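You operate a simulated robot arm through the tools that you are given. There is no shell and no other tool. Be economical: measure what you need, move in short steps, check, and stop when the job is done.

You run a simulated robot arm. Do the job below in one go: nothing can be reset, and whatever is moved stays where it is left.

TASK
Slide both saddles to the yellow marks, lay the red length in and close the catches.
Fine: the length from the blue rail; fold both catches down over it.

It is judged by the outcome, as a careful person would: the job done as asked, and still so three seconds after it is handed in. It fails if anything else is knocked over, pushed out of place, dropped, spilled or broken. Flat cloth is picked up by pressing the open fingertips on it (5 to 10 N) and closing them slowly along it; thin cloth reads only 2 to 8 mm in the jaws.

THE ROBOT
A 7-joint arm with a two-finger parallel gripper, fixed in place. Base frame: the origin is at the foot of the arm, x ahead of it, y to its left, z up; the work surface is at about z = 0.015. Units: m, rad, N and s.
With the tool pointing down near the work surface it reaches from about 0.24 to 0.62 m from the base axis. Its first joint turns from -1.152 to 1.152 rad. Payload 2.6 kg.
The TCP is the grasp point between the finger pads, 0.03 m short of the fingertips. In the tool frame z runs along the fingers and y along their closing line. The gripper opens to 0.094 m. The fingers are 0.028 m wide and 0.01 m thick; the gripper's body (0.05 by 0.096 m) begins 0.055 m behind the TCP.
Orientation is that of the tool frame in the base frame, as a unit quaternion [x, y, z, w]. With the fingers straight down and closing along the base's y, the tool's x points along the base's -x, its y along +y and its z along -z.

THE INTERFACE
- The arm moves only by the tool play_rows. Its argument "rows" is a list that holds one entry, the list of rows, each a list of 7 numbers: the turn, a rotation vector about the tool's x, y, z in rad, then the shift along the tool's x, y, z in m, then the opening, from 0 (shut) to 1 (fully open). In form: [[[rx, ry, rz, tx, ty, tz, grip], ...]]. A call has 1 to 20 rows; each row is the pose to reach, as a shift and turn from the pose commanded when the call began, along the tool's axes at that moment. Rows are played at 5 a second. More than 0.05 m and 0.15 rad between two rows, or a gripper value outside its range, and nothing of the call is played. Where a pose cannot be reached the arm comes as near as it can. A force on the tool above 70 N (or 10 N above the force at the start of the call, whichever is more), or a blocked arm, ends the call early, and 0.2 s more pass. The fingers move at their own pace (about 0.072 m/s each) and stop on an object; they squeeze with about 28 N. The grip force told is the motor's: it shows also when the fingers shut on nothing. Time passes only in rows, and 0.2 s behind the last, so rows that repeat a pose let the fingers close. The reply holds the time, the measured pose of the TCP, the force on the tool along the base axes, the opening and the grip force, in the units named above and with some noise, and new pictures: "views" is both (left out), scene, wrist or none.
- Cameras (640 x 400 px; columns grow to the right, rows downward): "scene" is fixed at [0.0401, 0.4298, 0.5718]; the picture's right is [-0.75, -0.66, 0.00], its down [-0.32, 0.36, -0.88] and it looks along [0.58, -0.66, -0.48] (base axes); focal length 348 px, centre (320, 200). "wrist" rides on the gripper at [-0.037, 0, -0.058] in the tool frame; the picture's right is [0.00, -1.00, 0.00], its down [0.97, 0.00, -0.24] and it looks along [0.24, 0.00, 0.97] (tool axes); focal length 218 px, centre (320, 200). There is no depth. A picture from a camera that has moved, and an enlarged one, comes with that camera's place and axes in the base frame and with its lens.
- inspect(camera, box): a new picture of the part [left, top, right, bottom] of that camera's present view, enlarged. No time passes.
- hand_in(): hands the job in; it is judged then, once.

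Work in short steps. Places have to be worked out from the pictures, the camera data and where the tool is seen: move nearer, look again, correct. Check each grasp and each placing, and mend what went wrong. You have 120 turns and 150 pictures in all, those below and enlarged ones among them. Open the gripper and draw the arm clear of the work before you hand the job in, unless the task says otherwise; then end with one line.

The tools are called as a command line: name --argument value ..., lists and objects as JSON in quotes. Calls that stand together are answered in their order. play_rows: Moves the arm, as the interface text tells. Its arguments: {"type":"object","properties":{"rows":{"type":"array","items":{"type":"array","items":{"type":"array","items":{"type":"number"}}}},"views":{"type":"string","enum":["both","scene","wrist","none"]}},"required":["rows"]} The other tools are called the same way: inspect (camera, box) takes an enlarged picture of a part of a camera's view; hand_in () hands the job in.

At the start:

```text
clock: 0.0
ee_pos: [0.3887, -0.1149, 0.3574]
tcp_rot: [0.0, 1.0, 0.0, 0.0]
wrist_force: [0.3, -0.3, -0.2]
finger_gap: 0.094
finger_force: 0.1
```

scene: 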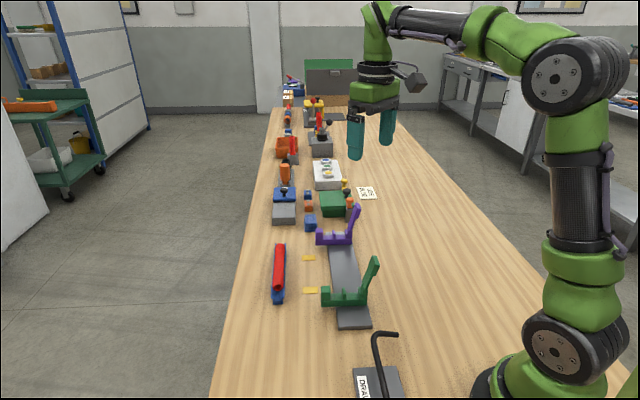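
wrist: 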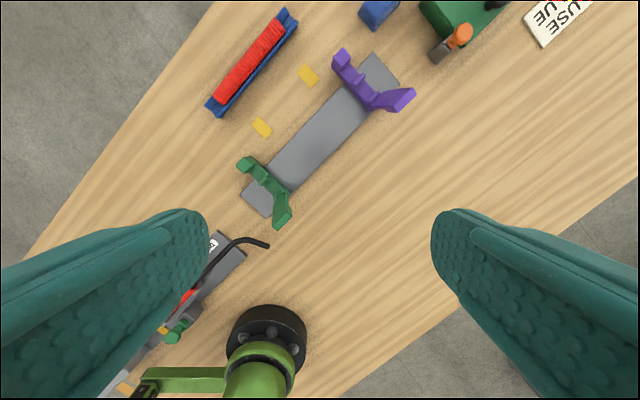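

The work is a grey rail with a green and a purple saddle, yellow marks beside it, and a red length on the blue rail. I'll enlarge both views first.

inspect --camera "scene" --box '[250, 180, 410, 340]'

inspect --camera "wrist" --box '[190, 0, 430, 240]'

```text
2.50 times, centred on (330, 260) of scene
camera zoom: at [0.0401, 0.4298, 0.5718], right [-0.75, -0.66, 0.0], down [-0.32, 0.36, -0.88], along [0.58, -0.66, -0.48], focal length 870 px, centre (295, 50)
```

zoom: 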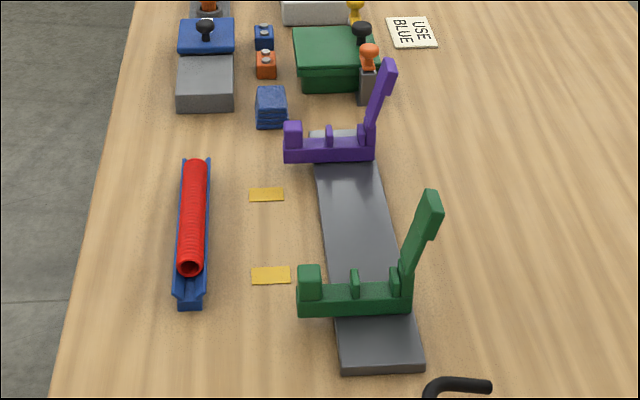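

```text
1.67 times, centred on (310, 120) of wrist
camera zoom: at [0.4263, -0.1151, 0.4164], right [0.0, -1.0, 0.0], down [-0.97, 0.0, 0.24], along [-0.24, 0.0, -0.97], focal length 364 px, centre (337, 333)
```

zoom: 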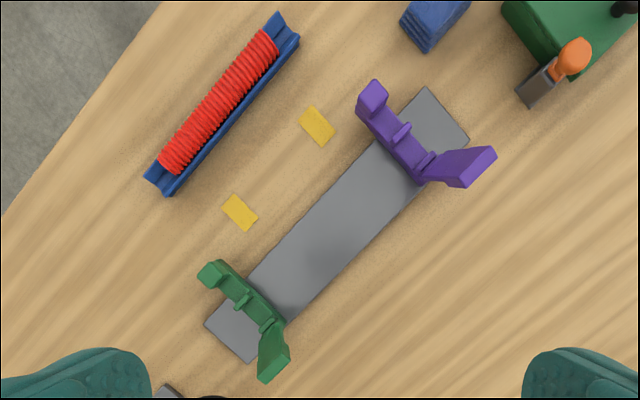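

Rail axis runs along (0.707,-0.707) and the marks are about 0.116 m apart. I'll turn the gripper 45° so it closes along the rail, and drop to look closer.

play_rows --rows '[[[0, 0, -0.131, -0.012, 0.006, 0.023, 1], [0, 0, -0.262, -0.024, 0.012, 0.046, 1], [0, 0, -0.393, -0.036, 0.018, 0.069, 1], [0, 0, -0.524, -0.047, 0.024, 0.091, 1], [0, 0, -0.655, -0.059, 0.031, 0.114, 1], [0, 0, -0.7854, -0.071, 0.037, 0.137, 1], [0, 0, -0.7854, -0.071, 0.037, 0.137, 1]]]'

```text
clock: 1.6
ee_pos: [0.4577, -0.0781, 0.2222]
tcp_rot: [-0.383, 0.924, 0.0, -0.001]
wrist_force: [-0.4, 0.0, 0.4]
finger_gap: 0.094
finger_force: 0.0
camera wrist: at [0.4843, -0.0524, 0.2812], right [0.71, -0.71, 0.0], down [-0.69, -0.69, 0.24], along [-0.17, -0.17, -0.97], focal length 218 px, centre (320, 200)
```

scene: 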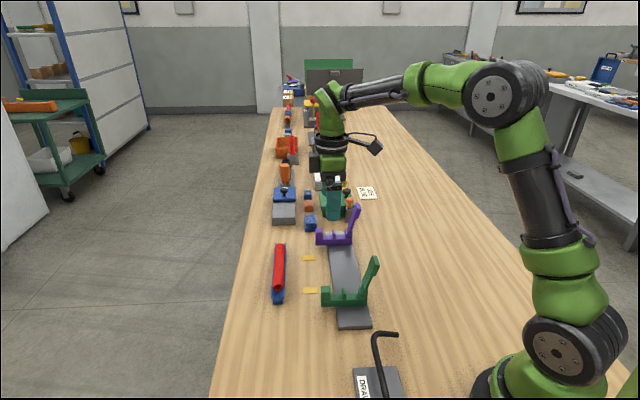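
wrist: 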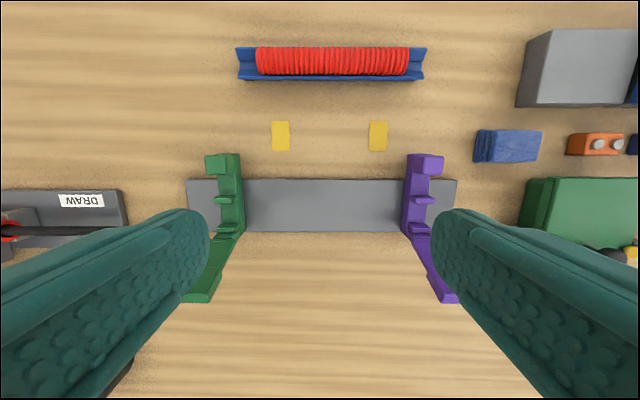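

The view now squares up with the rail. Enlarge the saddles.

inspect --camera "wrist" --box '[180, 30, 470, 310]'

inspect --camera "scene" --box '[300, 240, 400, 335]'

```text
1.43 times, centred on (325, 170) of wrist
camera zoom: at [0.4843, -0.0524, 0.2812], right [0.71, -0.71, 0.0], down [-0.69, -0.69, 0.24], along [-0.17, -0.17, -0.97], focal length 312 px, centre (313, 243)
```

zoom: 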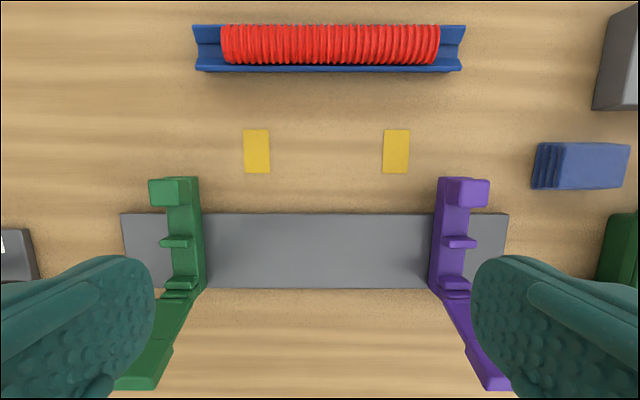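

```text
4.21 times, centred on (350, 288) of scene
camera zoom: at [0.0401, 0.4298, 0.5718], right [-0.75, -0.66, 0.0], down [-0.32, 0.36, -0.88], along [0.58, -0.66, -0.48], focal length 1466 px, centre (194, -168)
```

zoom: 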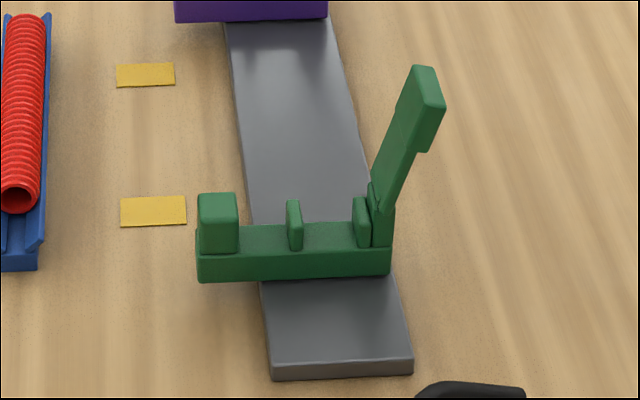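

Estimates in rail coordinates (s along rail, w across): green saddle s≈0.279, target 0.3335. Purple ≈0.4885, target 0.448. The posts sit at w≈0.288. I'll move above the green post and verify.

play_rows --rows '[[[0, 0, 0, -0.006, 0.04, 0, 0.7], [0, 0, 0, -0.0116, 0.08, 0.01, 0.7], [0, 0, 0, -0.0116, 0.1, 0.05, 0.7], [0, 0, 0, -0.0116, 0.1, 0.09, 0.7], [0, 0, 0, -0.0116, 0.1, 0.1, 0.7]]]'

```text
clock: 2.8
ee_pos: [0.3958, 0.0002, 0.1208]
tcp_rot: [-0.383, 0.924, -0.001, 0.0]
wrist_force: [0.4, 1.4, -0.9]
finger_gap: 0.0659
finger_force: 0.0
camera wrist: at [0.4227, 0.0264, 0.1803], right [0.71, -0.71, 0.0], down [-0.69, -0.69, 0.24], along [-0.17, -0.17, -0.97], focal length 218 px, centre (320, 200)
```

scene: 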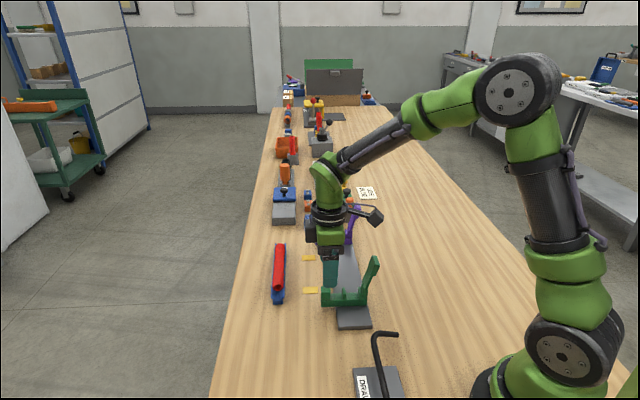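
wrist: 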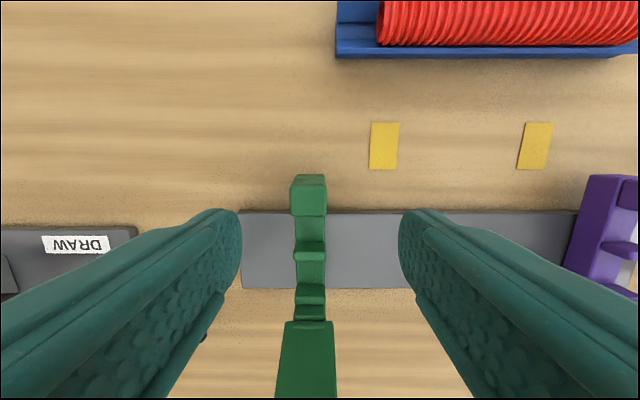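

Green saddle sits about 5 mm to the low-s side of the TCP. I'll shift 5 mm and lower around post and bar, fingers still open.

play_rows --rows '[[[0, 0, 0, -0.003, 0.005, 0.02, 0.7], [0, 0, 0, -0.003, 0.005, 0.04, 0.7], [0, 0, 0, -0.003, 0.005, 0.06, 0.7], [0, 0, 0, -0.003, 0.005, 0.06, 0.7]]]'

```text
clock: 3.8
ee_pos: [0.3956, 0.0076, 0.0615]
tcp_rot: [-0.383, 0.924, 0.0, 0.001]
wrist_force: [-0.9, 0.3, 0.4]
finger_gap: 0.0657
finger_force: 0.0
camera wrist: at [0.4224, 0.0331, 0.1208], right [0.71, -0.71, 0.0], down [-0.69, -0.69, 0.24], along [-0.17, -0.17, -0.97], focal length 218 px, centre (320, 200)
```

scene: 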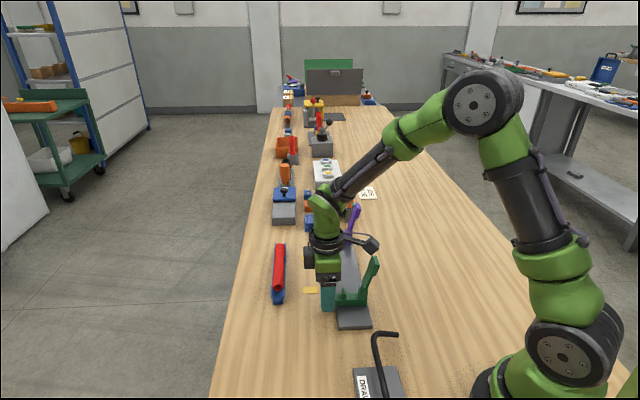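
wrist: 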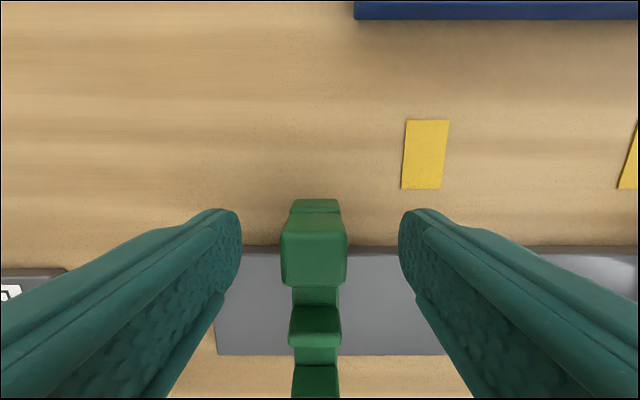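

Post is centred between the fingers. Close.

play_rows --rows '[[[0, 0, 0, 0, 0, 0, 0.3], [0, 0, 0, 0, 0, 0, 0.1], [0, 0, 0, 0, 0, 0, 0], [0, 0, 0, 0, 0, 0, 0]]]' --views "wrist"

```text
clock: 4.8
ee_pos: [0.3958, 0.0074, 0.062]
tcp_rot: [-0.384, 0.924, 0.0, 0.0]
wrist_force: [-0.2, 0.0, 6.7]
finger_gap: 0.0215
finger_force: 45.0
camera wrist: at [0.4227, 0.033, 0.1215], right [0.71, -0.71, 0.0], down [-0.69, -0.69, 0.24], along [-0.17, -0.17, -0.97], focal length 218 px, centre (320, 200)
```

wrist: 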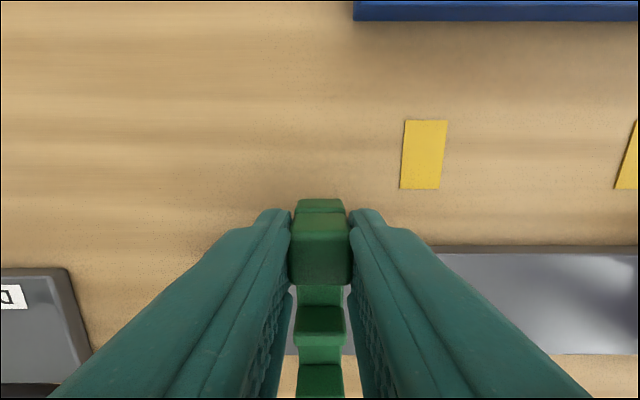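

Gripped at 21.5 mm. Slide 45 mm toward the mark and look.

play_rows --rows '[[[0, 0, 0, 0, -0.01, 0, 0], [0, 0, 0, 0, -0.02, 0, 0], [0, 0, 0, 0, -0.03, 0, 0], [0, 0, 0, 0, -0.04, 0, 0], [0, 0, 0, 0, -0.046, 0, 0], [0, 0, 0, 0, -0.046, 0, 0]]]' --views "wrist"

```text
clock: 6.2
ee_pos: [0.4298, -0.0265, 0.0618]
tcp_rot: [-0.382, 0.924, -0.002, 0.001]
wrist_force: [-13.2, -13.3, 45.8]
finger_gap: 0.0213
finger_force: 45.5
camera wrist: at [0.4564, -0.0009, 0.1214], right [0.71, -0.71, 0.01], down [-0.69, -0.68, 0.24], along [-0.16, -0.17, -0.97], focal length 218 px, centre (320, 200)
```

wrist: 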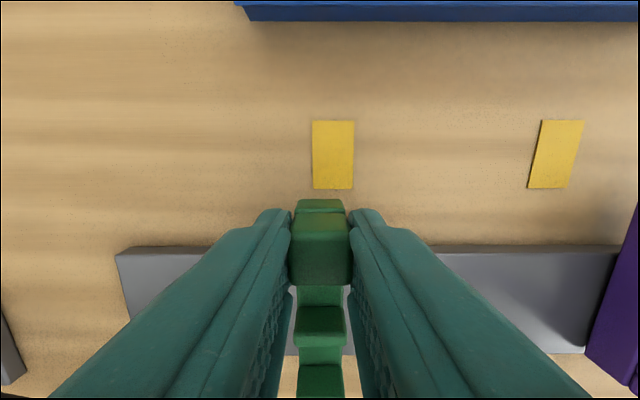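

13 px (~6.7 mm) remain, but the vertical and sideways load has built to ~45 N. I'll release, regrip and finish the slide.

play_rows --rows '[[[0, 0, 0, 0, 0, 0, 0.3], [0, 0, 0, 0, 0, 0, 0.3], [0, 0, 0, 0, 0, 0, 0], [0, 0, 0, 0, 0, 0, 0], [0, 0, 0, 0, -0.003, 0, 0], [0, 0, 0, 0, -0.0065, 0, 0], [0, 0, 0, 0, -0.0065, 0, 0]]]' --views "wrist"

```text
clock: 7.8
ee_pos: [0.4333, -0.0283, 0.0618]
tcp_rot: [-0.383, 0.924, -0.001, 0.003]
wrist_force: [-1.9, -1.8, 30.3]
finger_gap: 0.0218
finger_force: 45.1
camera wrist: at [0.4602, -0.003, 0.121], right [0.71, -0.71, 0.0], down [-0.69, -0.69, 0.24], along [-0.17, -0.17, -0.97], focal length 218 px, centre (320, 200)
```

wrist: 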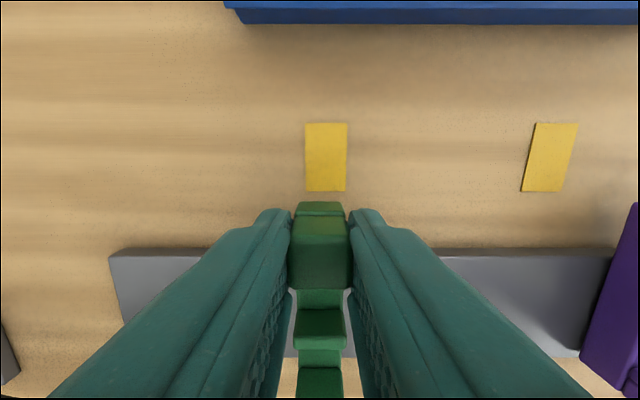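

6 px (≈3 mm) remaining; nudge 3 mm more.

play_rows --rows '[[[0, 0, 0, 0, -0.0015, 0, 0], [0, 0, 0, 0, -0.003, 0, 0], [0, 0, 0, 0, -0.003, 0, 0]]]' --views "wrist"

```text
clock: 8.6
ee_pos: [0.4361, -0.0312, 0.0622]
tcp_rot: [-0.383, 0.924, -0.002, 0.002]
wrist_force: [2.1, 1.6, 32.1]
finger_gap: 0.0217
finger_force: 45.5
camera wrist: at [0.4626, -0.0054, 0.121], right [0.71, -0.71, 0.0], down [-0.69, -0.69, 0.24], along [-0.17, -0.17, -0.97], focal length 218 px, centre (320, 200)
```

wrist: 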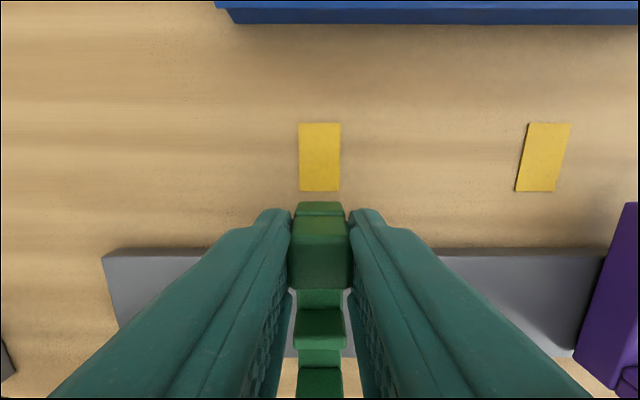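

Green saddle is aligned with its mark (319.5 vs 320 px). Release, rise, and go over the purple post.

play_rows --rows '[[[0, 0, 0, 0, 0, 0, 0.3], [0, 0, 0, 0, 0, 0, 0.5], [0, 0, 0, 0, 0, -0.03, 0.7], [0, 0, 0, 0, 0, -0.06, 0.7], [0, 0, 0, 0, -0.04, -0.07, 0.7], [0, 0, 0, 0, -0.08, -0.07, 0.7], [0, 0, 0, 0, -0.12, -0.07, 0.7], [0, 0, 0, 0, -0.16, -0.06, 0.7], [0, 0, 0, 0, -0.16, -0.06, 0.7]]]' --views "wrist"

```text
clock: 10.6
ee_pos: [0.5456, -0.1471, 0.1204]
tcp_rot: [-0.382, 0.924, -0.001, -0.001]
wrist_force: [-0.1, 0.1, 0.4]
finger_gap: 0.0655
finger_force: 0.0
camera wrist: at [0.5736, -0.1205, 0.1789], right [0.71, -0.71, 0.0], down [-0.69, -0.69, 0.24], along [-0.17, -0.17, -0.97], focal length 218 px, centre (320, 200)
```

wrist: 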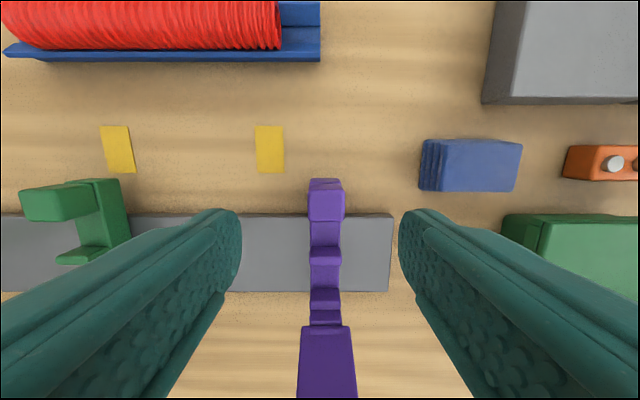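

Purple post is ~3 mm to the right of centre. Shift, descend, and grip.

play_rows --rows '[[[0, 0, 0, -0.002, -0.003, 0.02, 0.7], [0, 0, 0, -0.002, -0.003, 0.04, 0.7], [0, 0, 0, -0.002, -0.003, 0.059, 0.7], [0, 0, 0, -0.002, -0.003, 0.059, 0.5], [0, 0, 0, -0.002, -0.003, 0.059, 0.2], [0, 0, 0, -0.002, -0.003, 0.059, 0], [0, 0, 0, -0.002, -0.003, 0.059, 0]]]' --views "wrist"

```text
clock: 12.2
ee_pos: [0.551, -0.1471, 0.062]
tcp_rot: [-0.383, 0.924, 0.0, 0.001]
wrist_force: [-0.4, -0.9, 8.0]
finger_gap: 0.0215
finger_force: 45.3
camera wrist: at [0.5773, -0.1218, 0.1215], right [0.71, -0.71, 0.0], down [-0.69, -0.69, 0.24], along [-0.17, -0.17, -0.97], focal length 218 px, centre (320, 200)
```

wrist: 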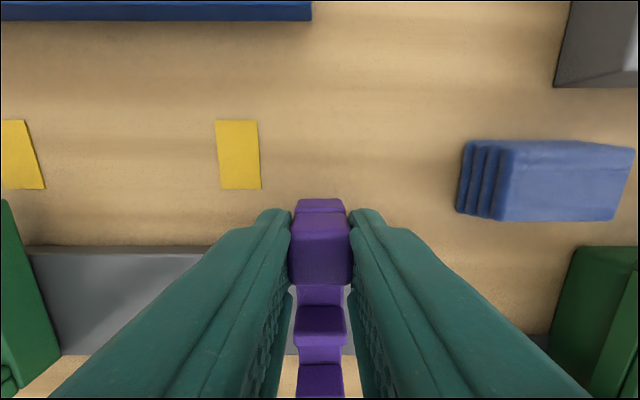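

82 px to go → ≈43 mm. Slide 39 mm first.

play_rows --rows '[[[0, 0, 0, 0, 0.01, 0, 0], [0, 0, 0, 0, 0.02, 0, 0], [0, 0, 0, 0, 0.03, 0, 0], [0, 0, 0, 0, 0.039, 0, 0], [0, 0, 0, 0, 0.039, 0, 0]]]' --views "wrist"

```text
clock: 13.4
ee_pos: [0.5235, -0.12, 0.0629]
tcp_rot: [-0.381, 0.925, -0.003, 0.001]
wrist_force: [-16.2, -15.6, 32.6]
finger_gap: 0.0217
finger_force: 44.7
camera wrist: at [0.5505, -0.0945, 0.1213], right [0.7, -0.71, 0.01], down [-0.69, -0.68, 0.24], along [-0.17, -0.18, -0.97], focal length 218 px, centre (320, 200)
```

wrist: 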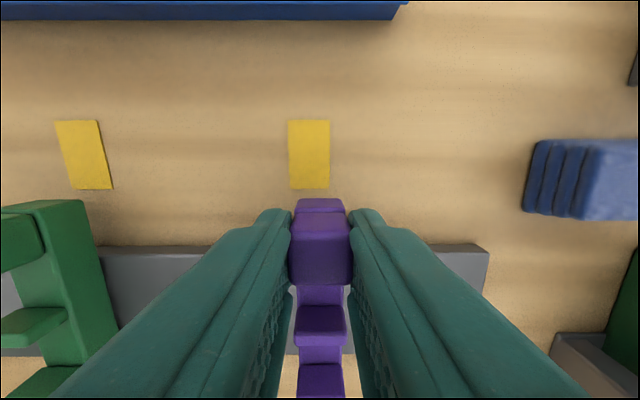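

Mark now at 309; 11 px (≈5.7 mm) to go. Regrip to shed the load, then finish.

play_rows --rows '[[[0, 0, 0, 0, 0, 0, 0.3], [0, 0, 0, 0, 0, 0, 0.3], [0, 0, 0, 0, 0, 0, 0], [0, 0, 0, 0, 0, 0, 0], [0, 0, 0, 0, 0.003, 0, 0], [0, 0, 0, 0, 0.0055, 0, 0], [0, 0, 0, 0, 0.0055, 0, 0]]]' --views "wrist"

```text
clock: 15.0
ee_pos: [0.5194, -0.1102, 0.059]
tcp_rot: [-0.382, 0.924, 0.003, -0.001]
wrist_force: [13.9, 14.4, -32.1]
finger_gap: 0.0256
finger_force: 44.3
camera wrist: at [0.5465, -0.0855, 0.1177], right [0.71, -0.71, -0.01], down [-0.68, -0.69, 0.24], along [-0.17, -0.17, -0.97], focal length 218 px, centre (320, 200)
```

wrist: 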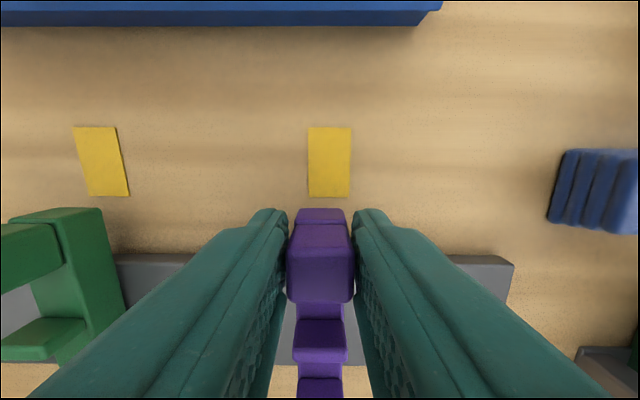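

The grip looks odd (gap 25.6 mm, reversed load) and it overshot ~4.5 mm. Release and look.

play_rows --rows '[[[0, 0, 0, 0, 0, 0, 0.3], [0, 0, 0, 0, 0, 0, 0.5], [0, 0, 0, 0, 0, 0, 0.5]]]'

```text
clock: 15.8
ee_pos: [0.5203, -0.1137, 0.0612]
tcp_rot: [-0.383, 0.924, -0.001, 0.001]
wrist_force: [0.7, -0.4, 0.5]
finger_gap: 0.0472
finger_force: 0.1
camera wrist: at [0.5468, -0.0884, 0.1203], right [0.71, -0.71, 0.0], down [-0.69, -0.69, 0.24], along [-0.17, -0.17, -0.97], focal length 218 px, centre (320, 200)
```

scene: 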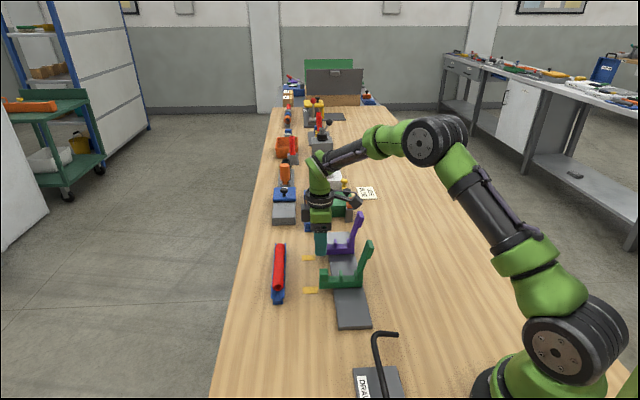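
wrist: 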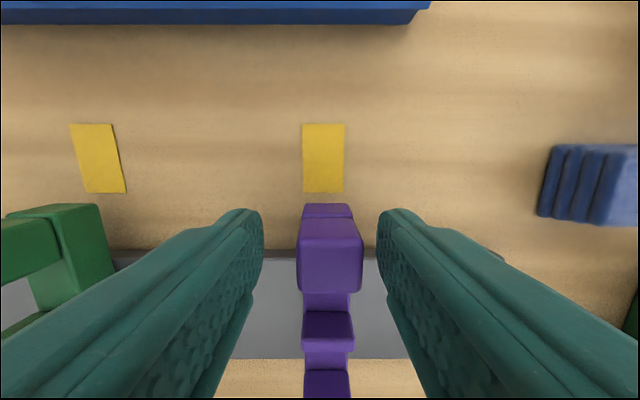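

Released: the saddle is ≈3 mm and the mark ≈1.8 mm on the +s side of TCP, so the saddle is ~1.3 mm short. Recentre and regrip.

play_rows --rows '[[[0, 0, 0, 0, -0.003, 0, 0.5], [0, 0, 0, 0, -0.003, 0, 0.5], [0, 0, 0, 0, -0.003, 0, 0.25], [0, 0, 0, 0, -0.003, 0, 0], [0, 0, 0, 0, -0.003, 0, 0]]]' --views "wrist"

```text
clock: 17.0
ee_pos: [0.5224, -0.1166, 0.0619]
tcp_rot: [-0.383, 0.924, -0.001, 0.0]
wrist_force: [-1.1, -1.6, 5.3]
finger_gap: 0.0215
finger_force: 44.7
camera wrist: at [0.5491, -0.0911, 0.1215], right [0.71, -0.71, 0.0], down [-0.69, -0.69, 0.24], along [-0.17, -0.17, -0.97], focal length 218 px, centre (320, 200)
```

wrist: 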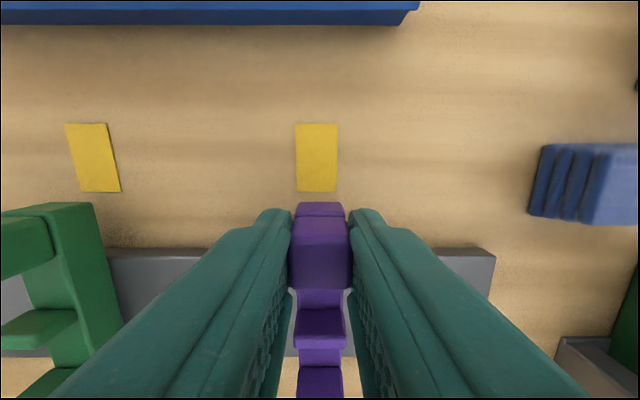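

Mark at 316.5: move 2 mm.

play_rows --rows '[[[0, 0, 0, 0, 0.001, 0, 0], [0, 0, 0, 0, 0.0022, 0, 0], [0, 0, 0, 0, 0.0022, 0, 0]]]' --views "wrist"

```text
clock: 17.8
ee_pos: [0.5208, -0.1148, 0.0625]
tcp_rot: [-0.382, 0.924, -0.002, 0.0]
wrist_force: [-4.9, -4.0, 20.2]
finger_gap: 0.0214
finger_force: 45.1
camera wrist: at [0.5478, -0.0899, 0.1215], right [0.71, -0.71, 0.0], down [-0.69, -0.69, 0.24], along [-0.17, -0.17, -0.97], focal length 218 px, centre (320, 200)
```

wrist: 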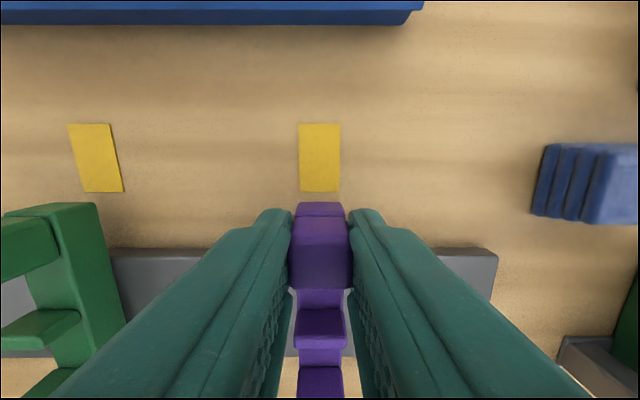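

Purple is aligned (319.5 vs 320). Release, rise, turn 90° and go above the red length.

play_rows --rows '[[[0, 0, 0, 0, 0, 0, 0.3], [0, 0, 0, 0, 0, 0, 0.5], [0, 0, 0, 0, 0, -0.04, 0.7], [0, 0, 0, 0, 0, -0.08, 0.7], [0, 0, 0, 0, 0, -0.12, 0.7], [0, 0, 0.131, -0.008, 0.004, -0.12, 0.7], [0, 0, 0.262, -0.016, 0.009, -0.12, 0.7], [0, 0, 0.393, -0.025, 0.013, -0.12, 0.7], [0, 0, 0.524, -0.033, 0.018, -0.12, 0.7], [0, 0, 0.655, -0.041, 0.022, -0.12, 0.7], [0, 0, 0.785, -0.049, 0.027, -0.12, 0.7], [0, 0, 0.916, -0.057, 0.031, -0.12, 0.7], [0, 0, 1.047, -0.065, 0.036, -0.12, 0.7], [0, 0, 1.178, -0.074, 0.04, -0.12, 0.7], [0, 0, 1.309, -0.082, 0.045, -0.12, 0.7], [0, 0, 1.44, -0.09, 0.05, -0.12, 0.7], [0, 0, 1.5708, -0.098, 0.054, -0.12, 0.7], [0, 0, 1.5708, -0.098, 0.054, -0.12, 0.7]]]'

```text
clock: 21.6
ee_pos: [0.5529, -0.0082, 0.1816]
tcp_rot: [0.383, 0.924, 0.0, 0.0]
wrist_force: [0.1, -0.1, -0.3]
finger_gap: 0.0658
finger_force: 0.1
camera wrist: at [0.5794, -0.0347, 0.2403], right [-0.71, -0.71, 0.0], down [-0.68, 0.69, 0.24], along [-0.17, 0.17, -0.97], focal length 218 px, centre (320, 200)
```

scene: 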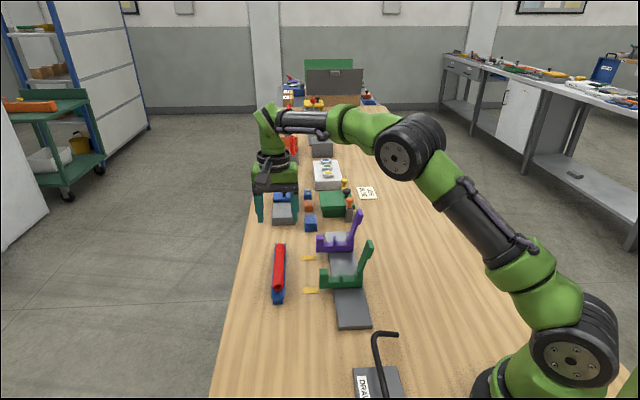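
wrist: 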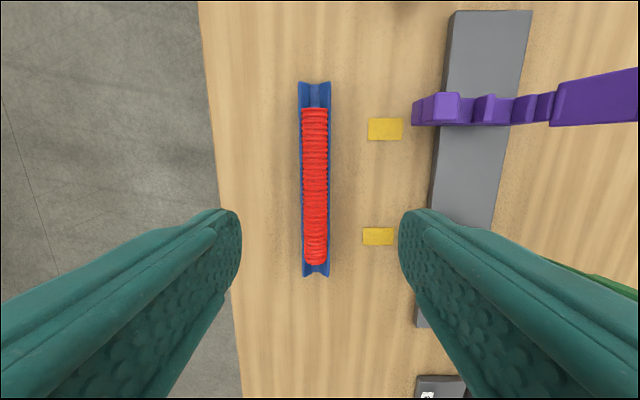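

Red axis is at w≈0.390, centred at s≈0.387. I'll check the blue rail's wall height against the red length before gripping.

inspect --camera "scene" --box '[255, 230, 315, 310]'

inspect --camera "wrist" --box '[260, 60, 420, 290]'

```text
5.00 times, centred on (285, 270) of scene
camera zoom: at [0.0401, 0.4298, 0.5718], right [-0.75, -0.66, 0.0], down [-0.32, 0.36, -0.88], along [0.58, -0.66, -0.48], focal length 1741 px, centre (495, -150)
```

zoom: 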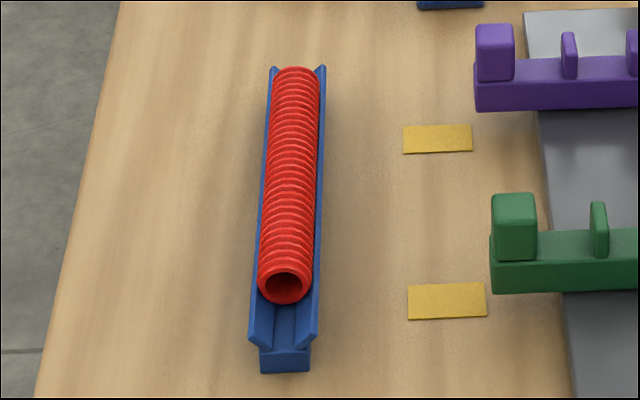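

```text
1.74 times, centred on (340, 175) of wrist
camera zoom: at [0.5794, -0.0347, 0.2403], right [-0.71, -0.71, 0.0], down [-0.68, 0.69, 0.24], along [-0.17, 0.17, -0.97], focal length 380 px, centre (285, 244)
```

zoom: 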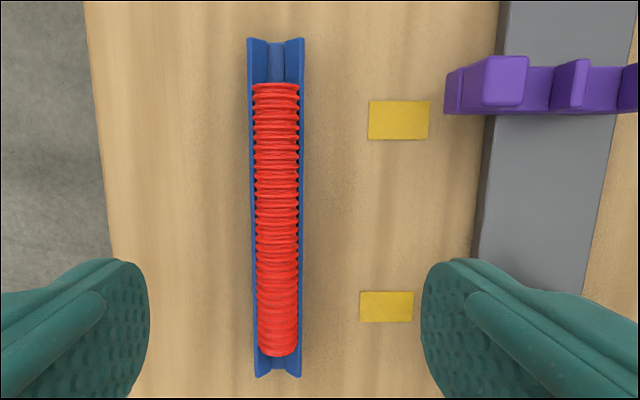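

Red top is about z≈0.055 and its centre ≈0.043, with wall tops ≈0.036. I'll descend to TCP z≈0.075 (tips 0.045), fingers open, and check.

play_rows --rows '[[[0, 0, 0, 0.009, 0.005, 0.03, 0.6], [0, 0, 0, 0.009, 0.005, 0.06, 0.6], [0, 0, 0, 0.009, 0.005, 0.09, 0.6], [0, 0, 0, 0.009, 0.005, 0.105, 0.6], [0, 0, 0, 0.009, 0.005, 0.105, 0.6]]]'

```text
clock: 22.8
ee_pos: [0.5475, 0.0016, 0.0754]
tcp_rot: [0.384, 0.923, 0.0, 0.0]
wrist_force: [0.3, -0.4, -0.7]
finger_gap: 0.0564
finger_force: 0.1
camera wrist: at [0.5749, -0.0242, 0.1347], right [-0.71, -0.71, 0.0], down [-0.69, 0.69, 0.24], along [-0.17, 0.17, -0.97], focal length 218 px, centre (320, 200)
```

scene: 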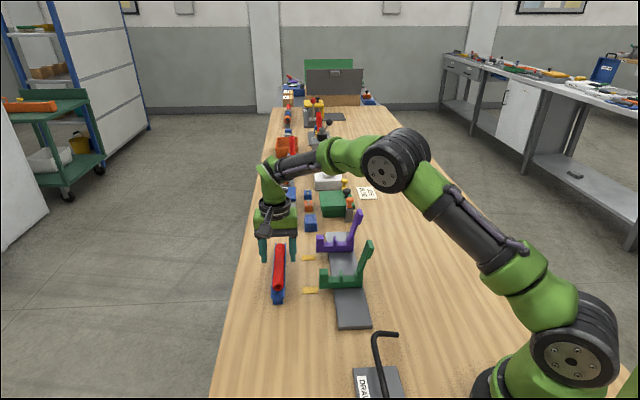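
wrist: 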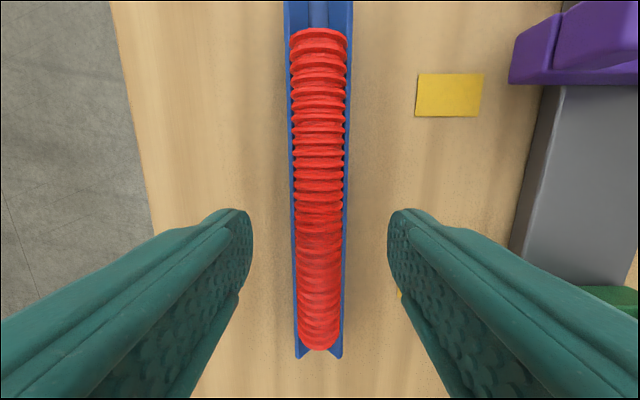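

inspect --camera "scene" --box '[245, 220, 315, 310]'

```text
4.44 times, centred on (280, 265) of scene
camera zoom: at [0.0401, 0.4298, 0.5718], right [-0.75, -0.66, 0.0], down [-0.32, 0.36, -0.88], along [0.58, -0.66, -0.48], focal length 1548 px, centre (498, -89)
```

zoom: 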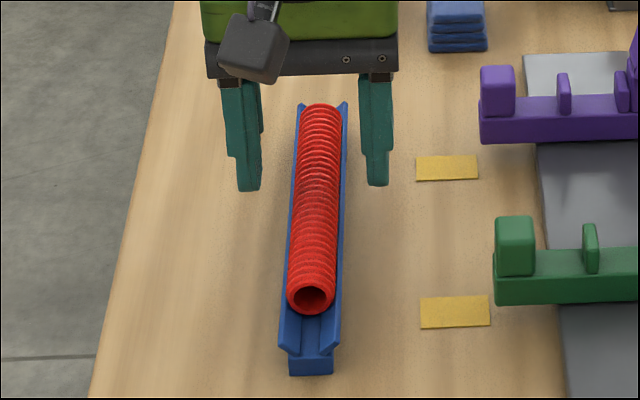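

Fingers straddle the red length about mid-length. Lower 7 mm more and close slowly.

play_rows --rows '[[[0, 0, 0, 0, 0, 0.004, 0.6], [0, 0, 0, 0, 0, 0.007, 0.5], [0, 0, 0, 0, 0, 0.007, 0.4], [0, 0, 0, 0, 0, 0.007, 0.3], [0, 0, 0, 0, 0, 0.007, 0.2], [0, 0, 0, 0, 0, 0.007, 0.1], [0, 0, 0, 0, 0, 0.007, 0.0], [0, 0, 0, 0, 0, 0.007, 0.0]]]'

inspect --camera "scene" --box '[245, 220, 315, 310]'

```text
clock: 24.6
ee_pos: [0.5496, 0.0011, 0.0691]
tcp_rot: [0.383, 0.924, 0.001, 0.001]
wrist_force: [0.5, 1.4, 11.6]
finger_gap: 0.0
finger_force: 27.8
camera wrist: at [0.5757, -0.0249, 0.1286], right [-0.71, -0.71, 0.0], down [-0.69, 0.69, 0.24], along [-0.17, 0.17, -0.97], focal length 218 px, centre (320, 200)
```

scene: 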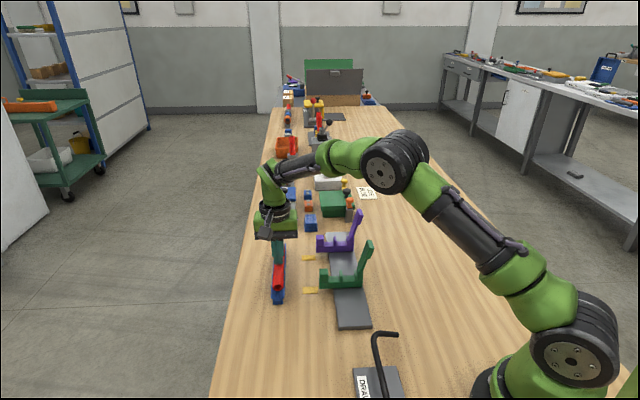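
wrist: 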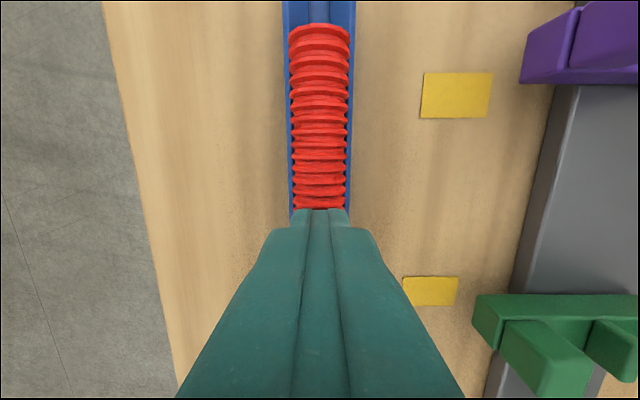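

```text
4.44 times, centred on (280, 265) of scene
camera zoom: at [0.04, 0.4298, 0.5718], right [-0.75, -0.66, 0.0], down [-0.32, 0.36, -0.88], along [0.58, -0.66, -0.48], focal length 1548 px, centre (498, -89)
```

zoom: 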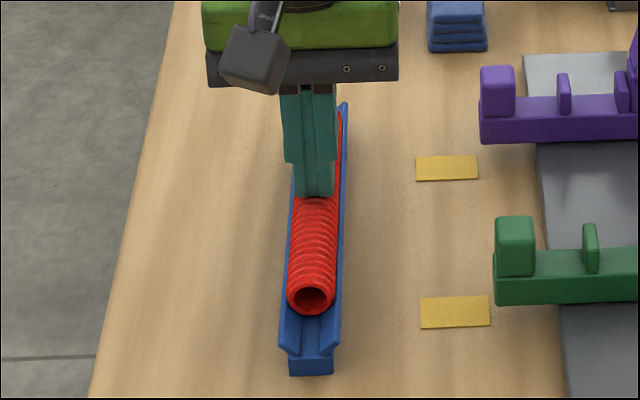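

The fingers closed over the top: the red top is at about z≈0.04, lower than estimated. Raise, open, go about 10 mm deeper and look before closing.

play_rows --rows '[[[0, 0, 0, 0, 0, -0.01, 0.0], [0, 0, 0, 0, 0, -0.012, 0.3], [0, 0, 0, 0, 0, -0.012, 0.6], [0, 0, 0, 0, 0, -0.002, 0.6], [0, 0, 0, 0, 0, 0.005, 0.6], [0, 0, 0, 0, 0, 0.01, 0.6], [0, 0, 0, 0, 0, 0.01, 0.42], [0, 0, 0, 0, 0, 0.01, 0.42]]]' --views "wrist"

inspect --camera "scene" --box '[245, 220, 315, 310]'

```text
clock: 26.4
ee_pos: [0.5485, 0.0023, 0.0582]
tcp_rot: [0.383, 0.924, 0.001, 0.0]
wrist_force: [0.8, 0.2, 0.5]
finger_gap: 0.0395
finger_force: 0.1
camera wrist: at [0.5759, -0.0246, 0.1176], right [-0.71, -0.71, 0.0], down [-0.69, 0.69, 0.24], along [-0.17, 0.17, -0.97], focal length 218 px, centre (320, 200)
```

wrist: 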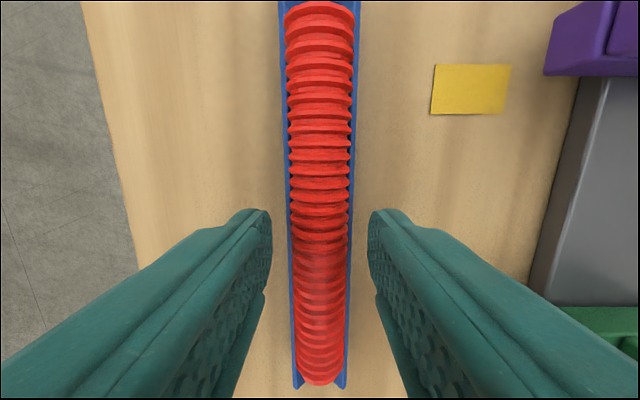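

```text
4.44 times, centred on (280, 265) of scene
camera zoom: at [0.0401, 0.4298, 0.5718], right [-0.75, -0.66, 0.0], down [-0.32, 0.36, -0.88], along [0.58, -0.66, -0.48], focal length 1548 px, centre (498, -89)
```

zoom: 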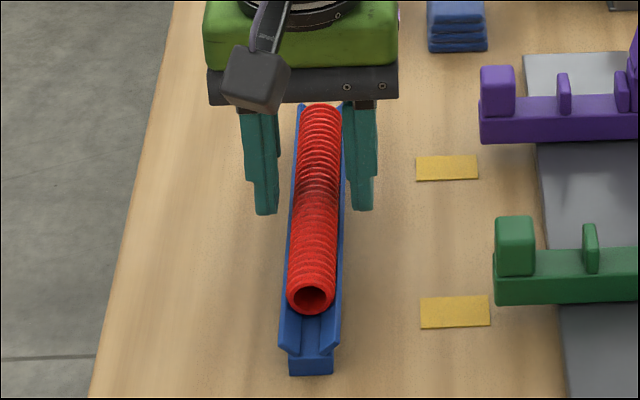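

Tips now flank the red length at z≈0.028, a few mm clear each side. Close gradually and watch the gap.

play_rows --rows '[[[0, 0, 0, 0, 0, 0, 0.36], [0, 0, 0, 0, 0, 0, 0.3], [0, 0, 0, 0, 0, 0, 0.24], [0, 0, 0, 0, 0, 0, 0.2], [0, 0, 0, 0, 0, 0, 0.2]]]' --views "wrist"

inspect --camera "scene" --box '[245, 220, 315, 310]'

```text
clock: 27.6
ee_pos: [0.5486, 0.0021, 0.0586]
tcp_rot: [0.383, 0.924, 0.0, 0.0]
wrist_force: [-0.1, 0.2, 0.9]
finger_gap: 0.0226
finger_force: 27.7
camera wrist: at [0.5759, -0.0245, 0.1177], right [-0.71, -0.71, 0.0], down [-0.69, 0.69, 0.24], along [-0.17, 0.17, -0.97], focal length 218 px, centre (320, 200)
```

wrist: 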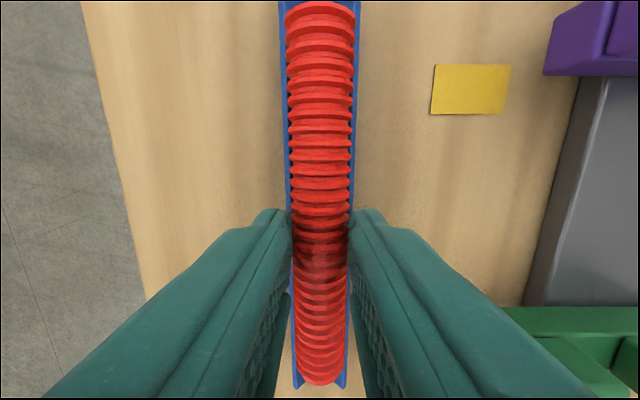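

```text
4.44 times, centred on (280, 265) of scene
camera zoom: at [0.0401, 0.4298, 0.5718], right [-0.75, -0.66, 0.0], down [-0.32, 0.36, -0.88], along [0.58, -0.66, -0.48], focal length 1548 px, centre (498, -89)
```

zoom: 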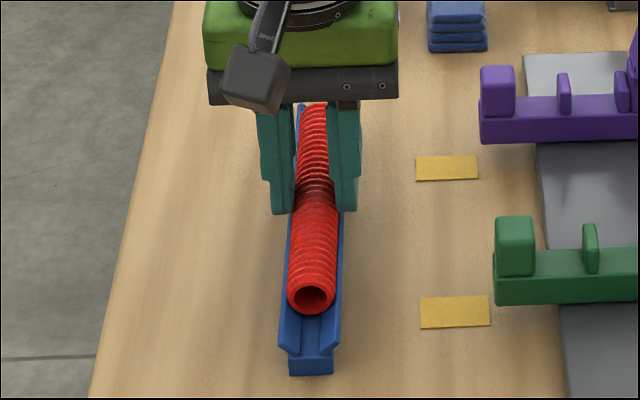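

Gap 22.6 mm matches the red diameter. Lift 30 mm to see whether only the red comes.

play_rows --rows '[[[0, 0, 0, 0, 0, 0, 0.1], [0, 0, 0, 0, 0, -0.01, 0.1], [0, 0, 0, 0, 0, -0.02, 0.1], [0, 0, 0, 0, 0, -0.03, 0.1], [0, 0, 0, 0, 0, -0.03, 0.1]]]' --views "wrist"

inspect --camera "scene" --box '[245, 220, 315, 310]'

```text
clock: 28.8
ee_pos: [0.5496, 0.0012, 0.0873]
tcp_rot: [0.382, 0.924, 0.0, 0.0]
wrist_force: [0.5, 1.1, -0.4]
finger_gap: 0.0225
finger_force: 27.8
camera wrist: at [0.5763, -0.0249, 0.1465], right [-0.71, -0.71, 0.0], down [-0.69, 0.69, 0.24], along [-0.17, 0.17, -0.97], focal length 218 px, centre (320, 200)
```

wrist: 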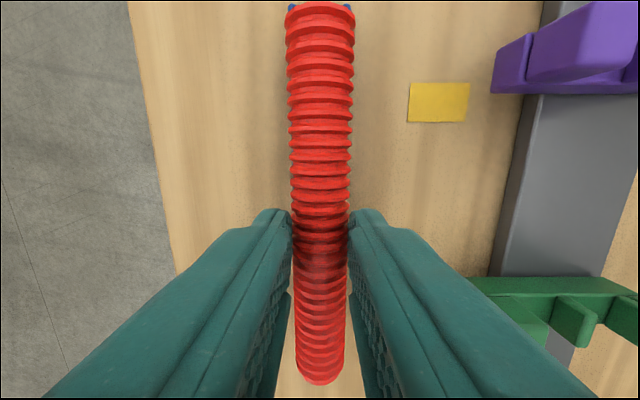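

```text
4.44 times, centred on (280, 265) of scene
camera zoom: at [0.0401, 0.4298, 0.5718], right [-0.75, -0.66, 0.0], down [-0.32, 0.36, -0.88], along [0.58, -0.66, -0.48], focal length 1548 px, centre (498, -89)
```

zoom: 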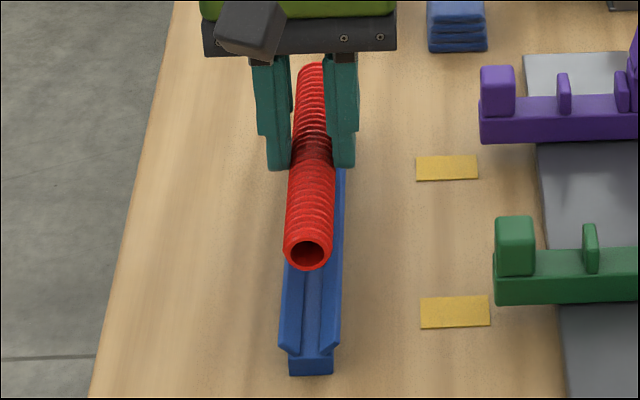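

Red length is held firmly and the rail stayed put. Slot centre estimated at w≈0.231. I'll lift to z≈0.135 and carry it above the slots.

play_rows --rows '[[[0, 0, 0, 0, 0, -0.025, 0.1], [0, 0, 0, 0, 0, -0.048, 0.1], [0, 0, 0, -0.001, -0.035, -0.048, 0.1], [0, 0, 0, -0.002, -0.07, -0.048, 0.1], [0, 0, 0, -0.003, -0.105, -0.048, 0.1], [0, 0, 0, -0.003, -0.14, -0.048, 0.1], [0, 0, 0, -0.003, -0.158, -0.048, 0.1], [0, 0, 0, -0.003, -0.158, -0.048, 0.1]]]'

```text
clock: 30.6
ee_pos: [0.4408, -0.1102, 0.1365]
tcp_rot: [0.382, 0.924, 0.0, -0.001]
wrist_force: [0.9, -0.3, -0.2]
finger_gap: 0.0224
finger_force: 28.0
camera wrist: at [0.4673, -0.1372, 0.1948], right [-0.71, -0.71, 0.0], down [-0.69, 0.69, 0.24], along [-0.17, 0.17, -0.97], focal length 218 px, centre (320, 200)
```

scene: 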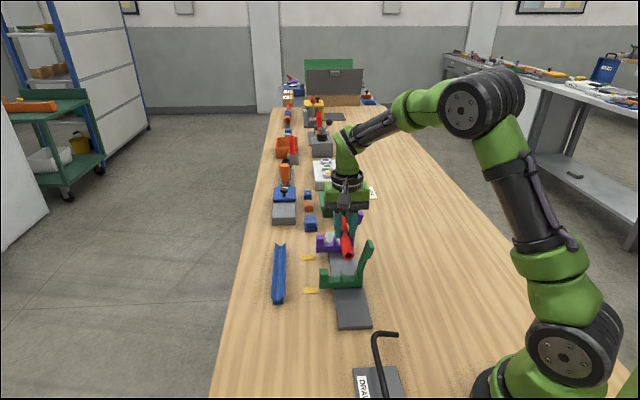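
wrist: 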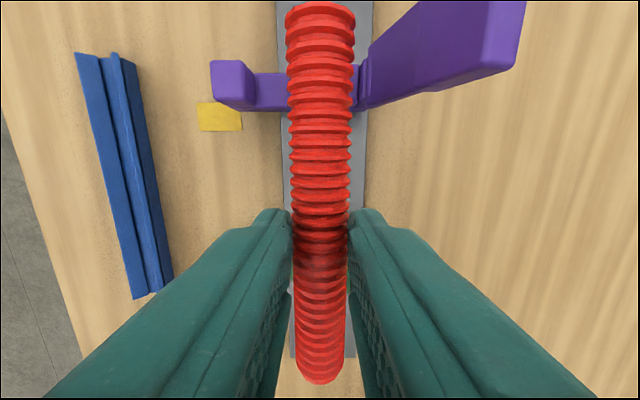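

inspect --camera "wrist" --box '[190, 0, 530, 130]'

inspect --camera "scene" --box '[305, 190, 395, 310]'

```text
1.88 times, centred on (360, 65) of wrist
camera zoom: at [0.4673, -0.1372, 0.1948], right [-0.71, -0.71, 0.0], down [-0.69, 0.69, 0.24], along [-0.17, 0.17, -0.97], focal length 411 px, centre (245, 454)
```

zoom: 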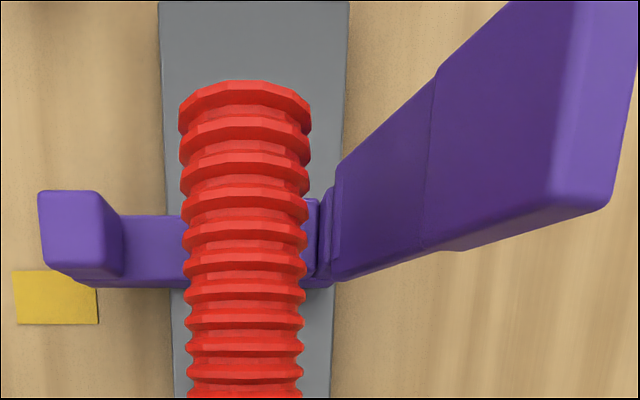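

```text
3.33 times, centred on (350, 250) of scene
camera zoom: at [0.0401, 0.4298, 0.5718], right [-0.75, -0.66, 0.0], down [-0.32, 0.36, -0.88], along [0.58, -0.66, -0.48], focal length 1161 px, centre (220, 33)
```

zoom: 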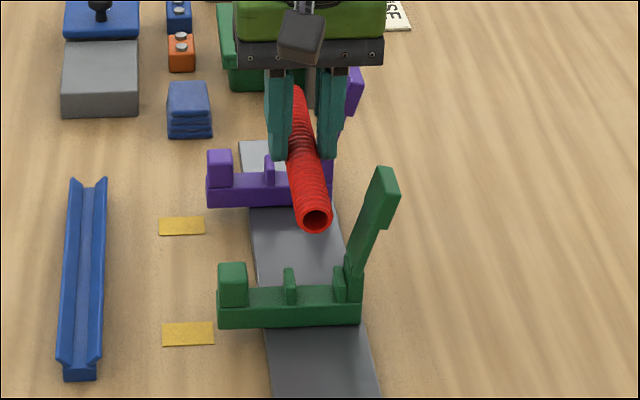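

Rail centre and slot centre both read w≈0.230, about 4 mm to the −w side of the TCP. Shift 4 mm and lower to z≈0.108 to check alignment from the side.

play_rows --rows '[[[0, 0, 0, 0, -0.0038, 0, 0.1], [0, 0, 0, 0, -0.0038, 0.015, 0.1], [0, 0, 0, 0, -0.0038, 0.028, 0.1], [0, 0, 0, 0, -0.0038, 0.028, 0.1]]]' --views "none"

inspect --camera "wrist" --box '[190, 0, 530, 130]'

inspect --camera "scene" --box '[305, 200, 385, 310]'

```text
clock: 31.6
ee_pos: [0.4366, -0.1136, 0.1087]
tcp_rot: [0.383, 0.924, 0.0, 0.0]
wrist_force: [-0.7, -0.1, 0.1]
finger_gap: 0.0225
finger_force: 28.2
```

```text
1.88 times, centred on (360, 65) of wrist
camera zoom: at [0.4634, -0.1404, 0.1678], right [-0.71, -0.71, 0.0], down [-0.69, 0.69, 0.24], along [-0.17, 0.17, -0.97], focal length 411 px, centre (245, 454)
```

zoom: 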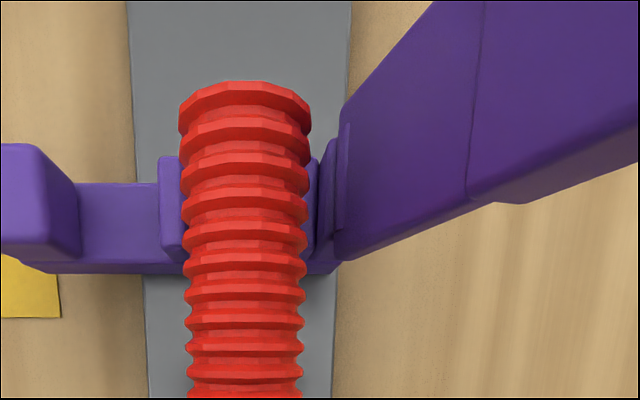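

```text
3.64 times, centred on (345, 255) of scene
camera zoom: at [0.0401, 0.4298, 0.5718], right [-0.75, -0.66, 0.0], down [-0.32, 0.36, -0.88], along [0.58, -0.66, -0.48], focal length 1266 px, centre (229, 0)
```

zoom: 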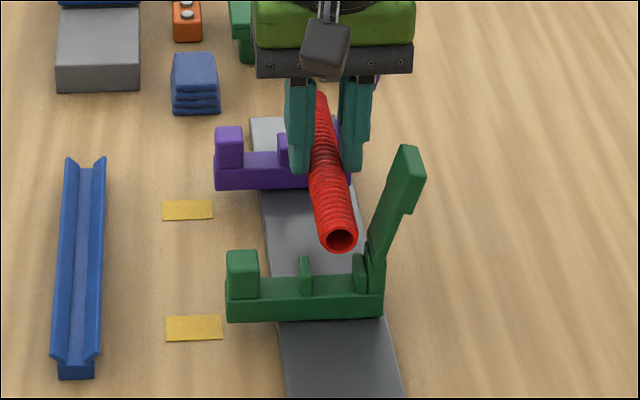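

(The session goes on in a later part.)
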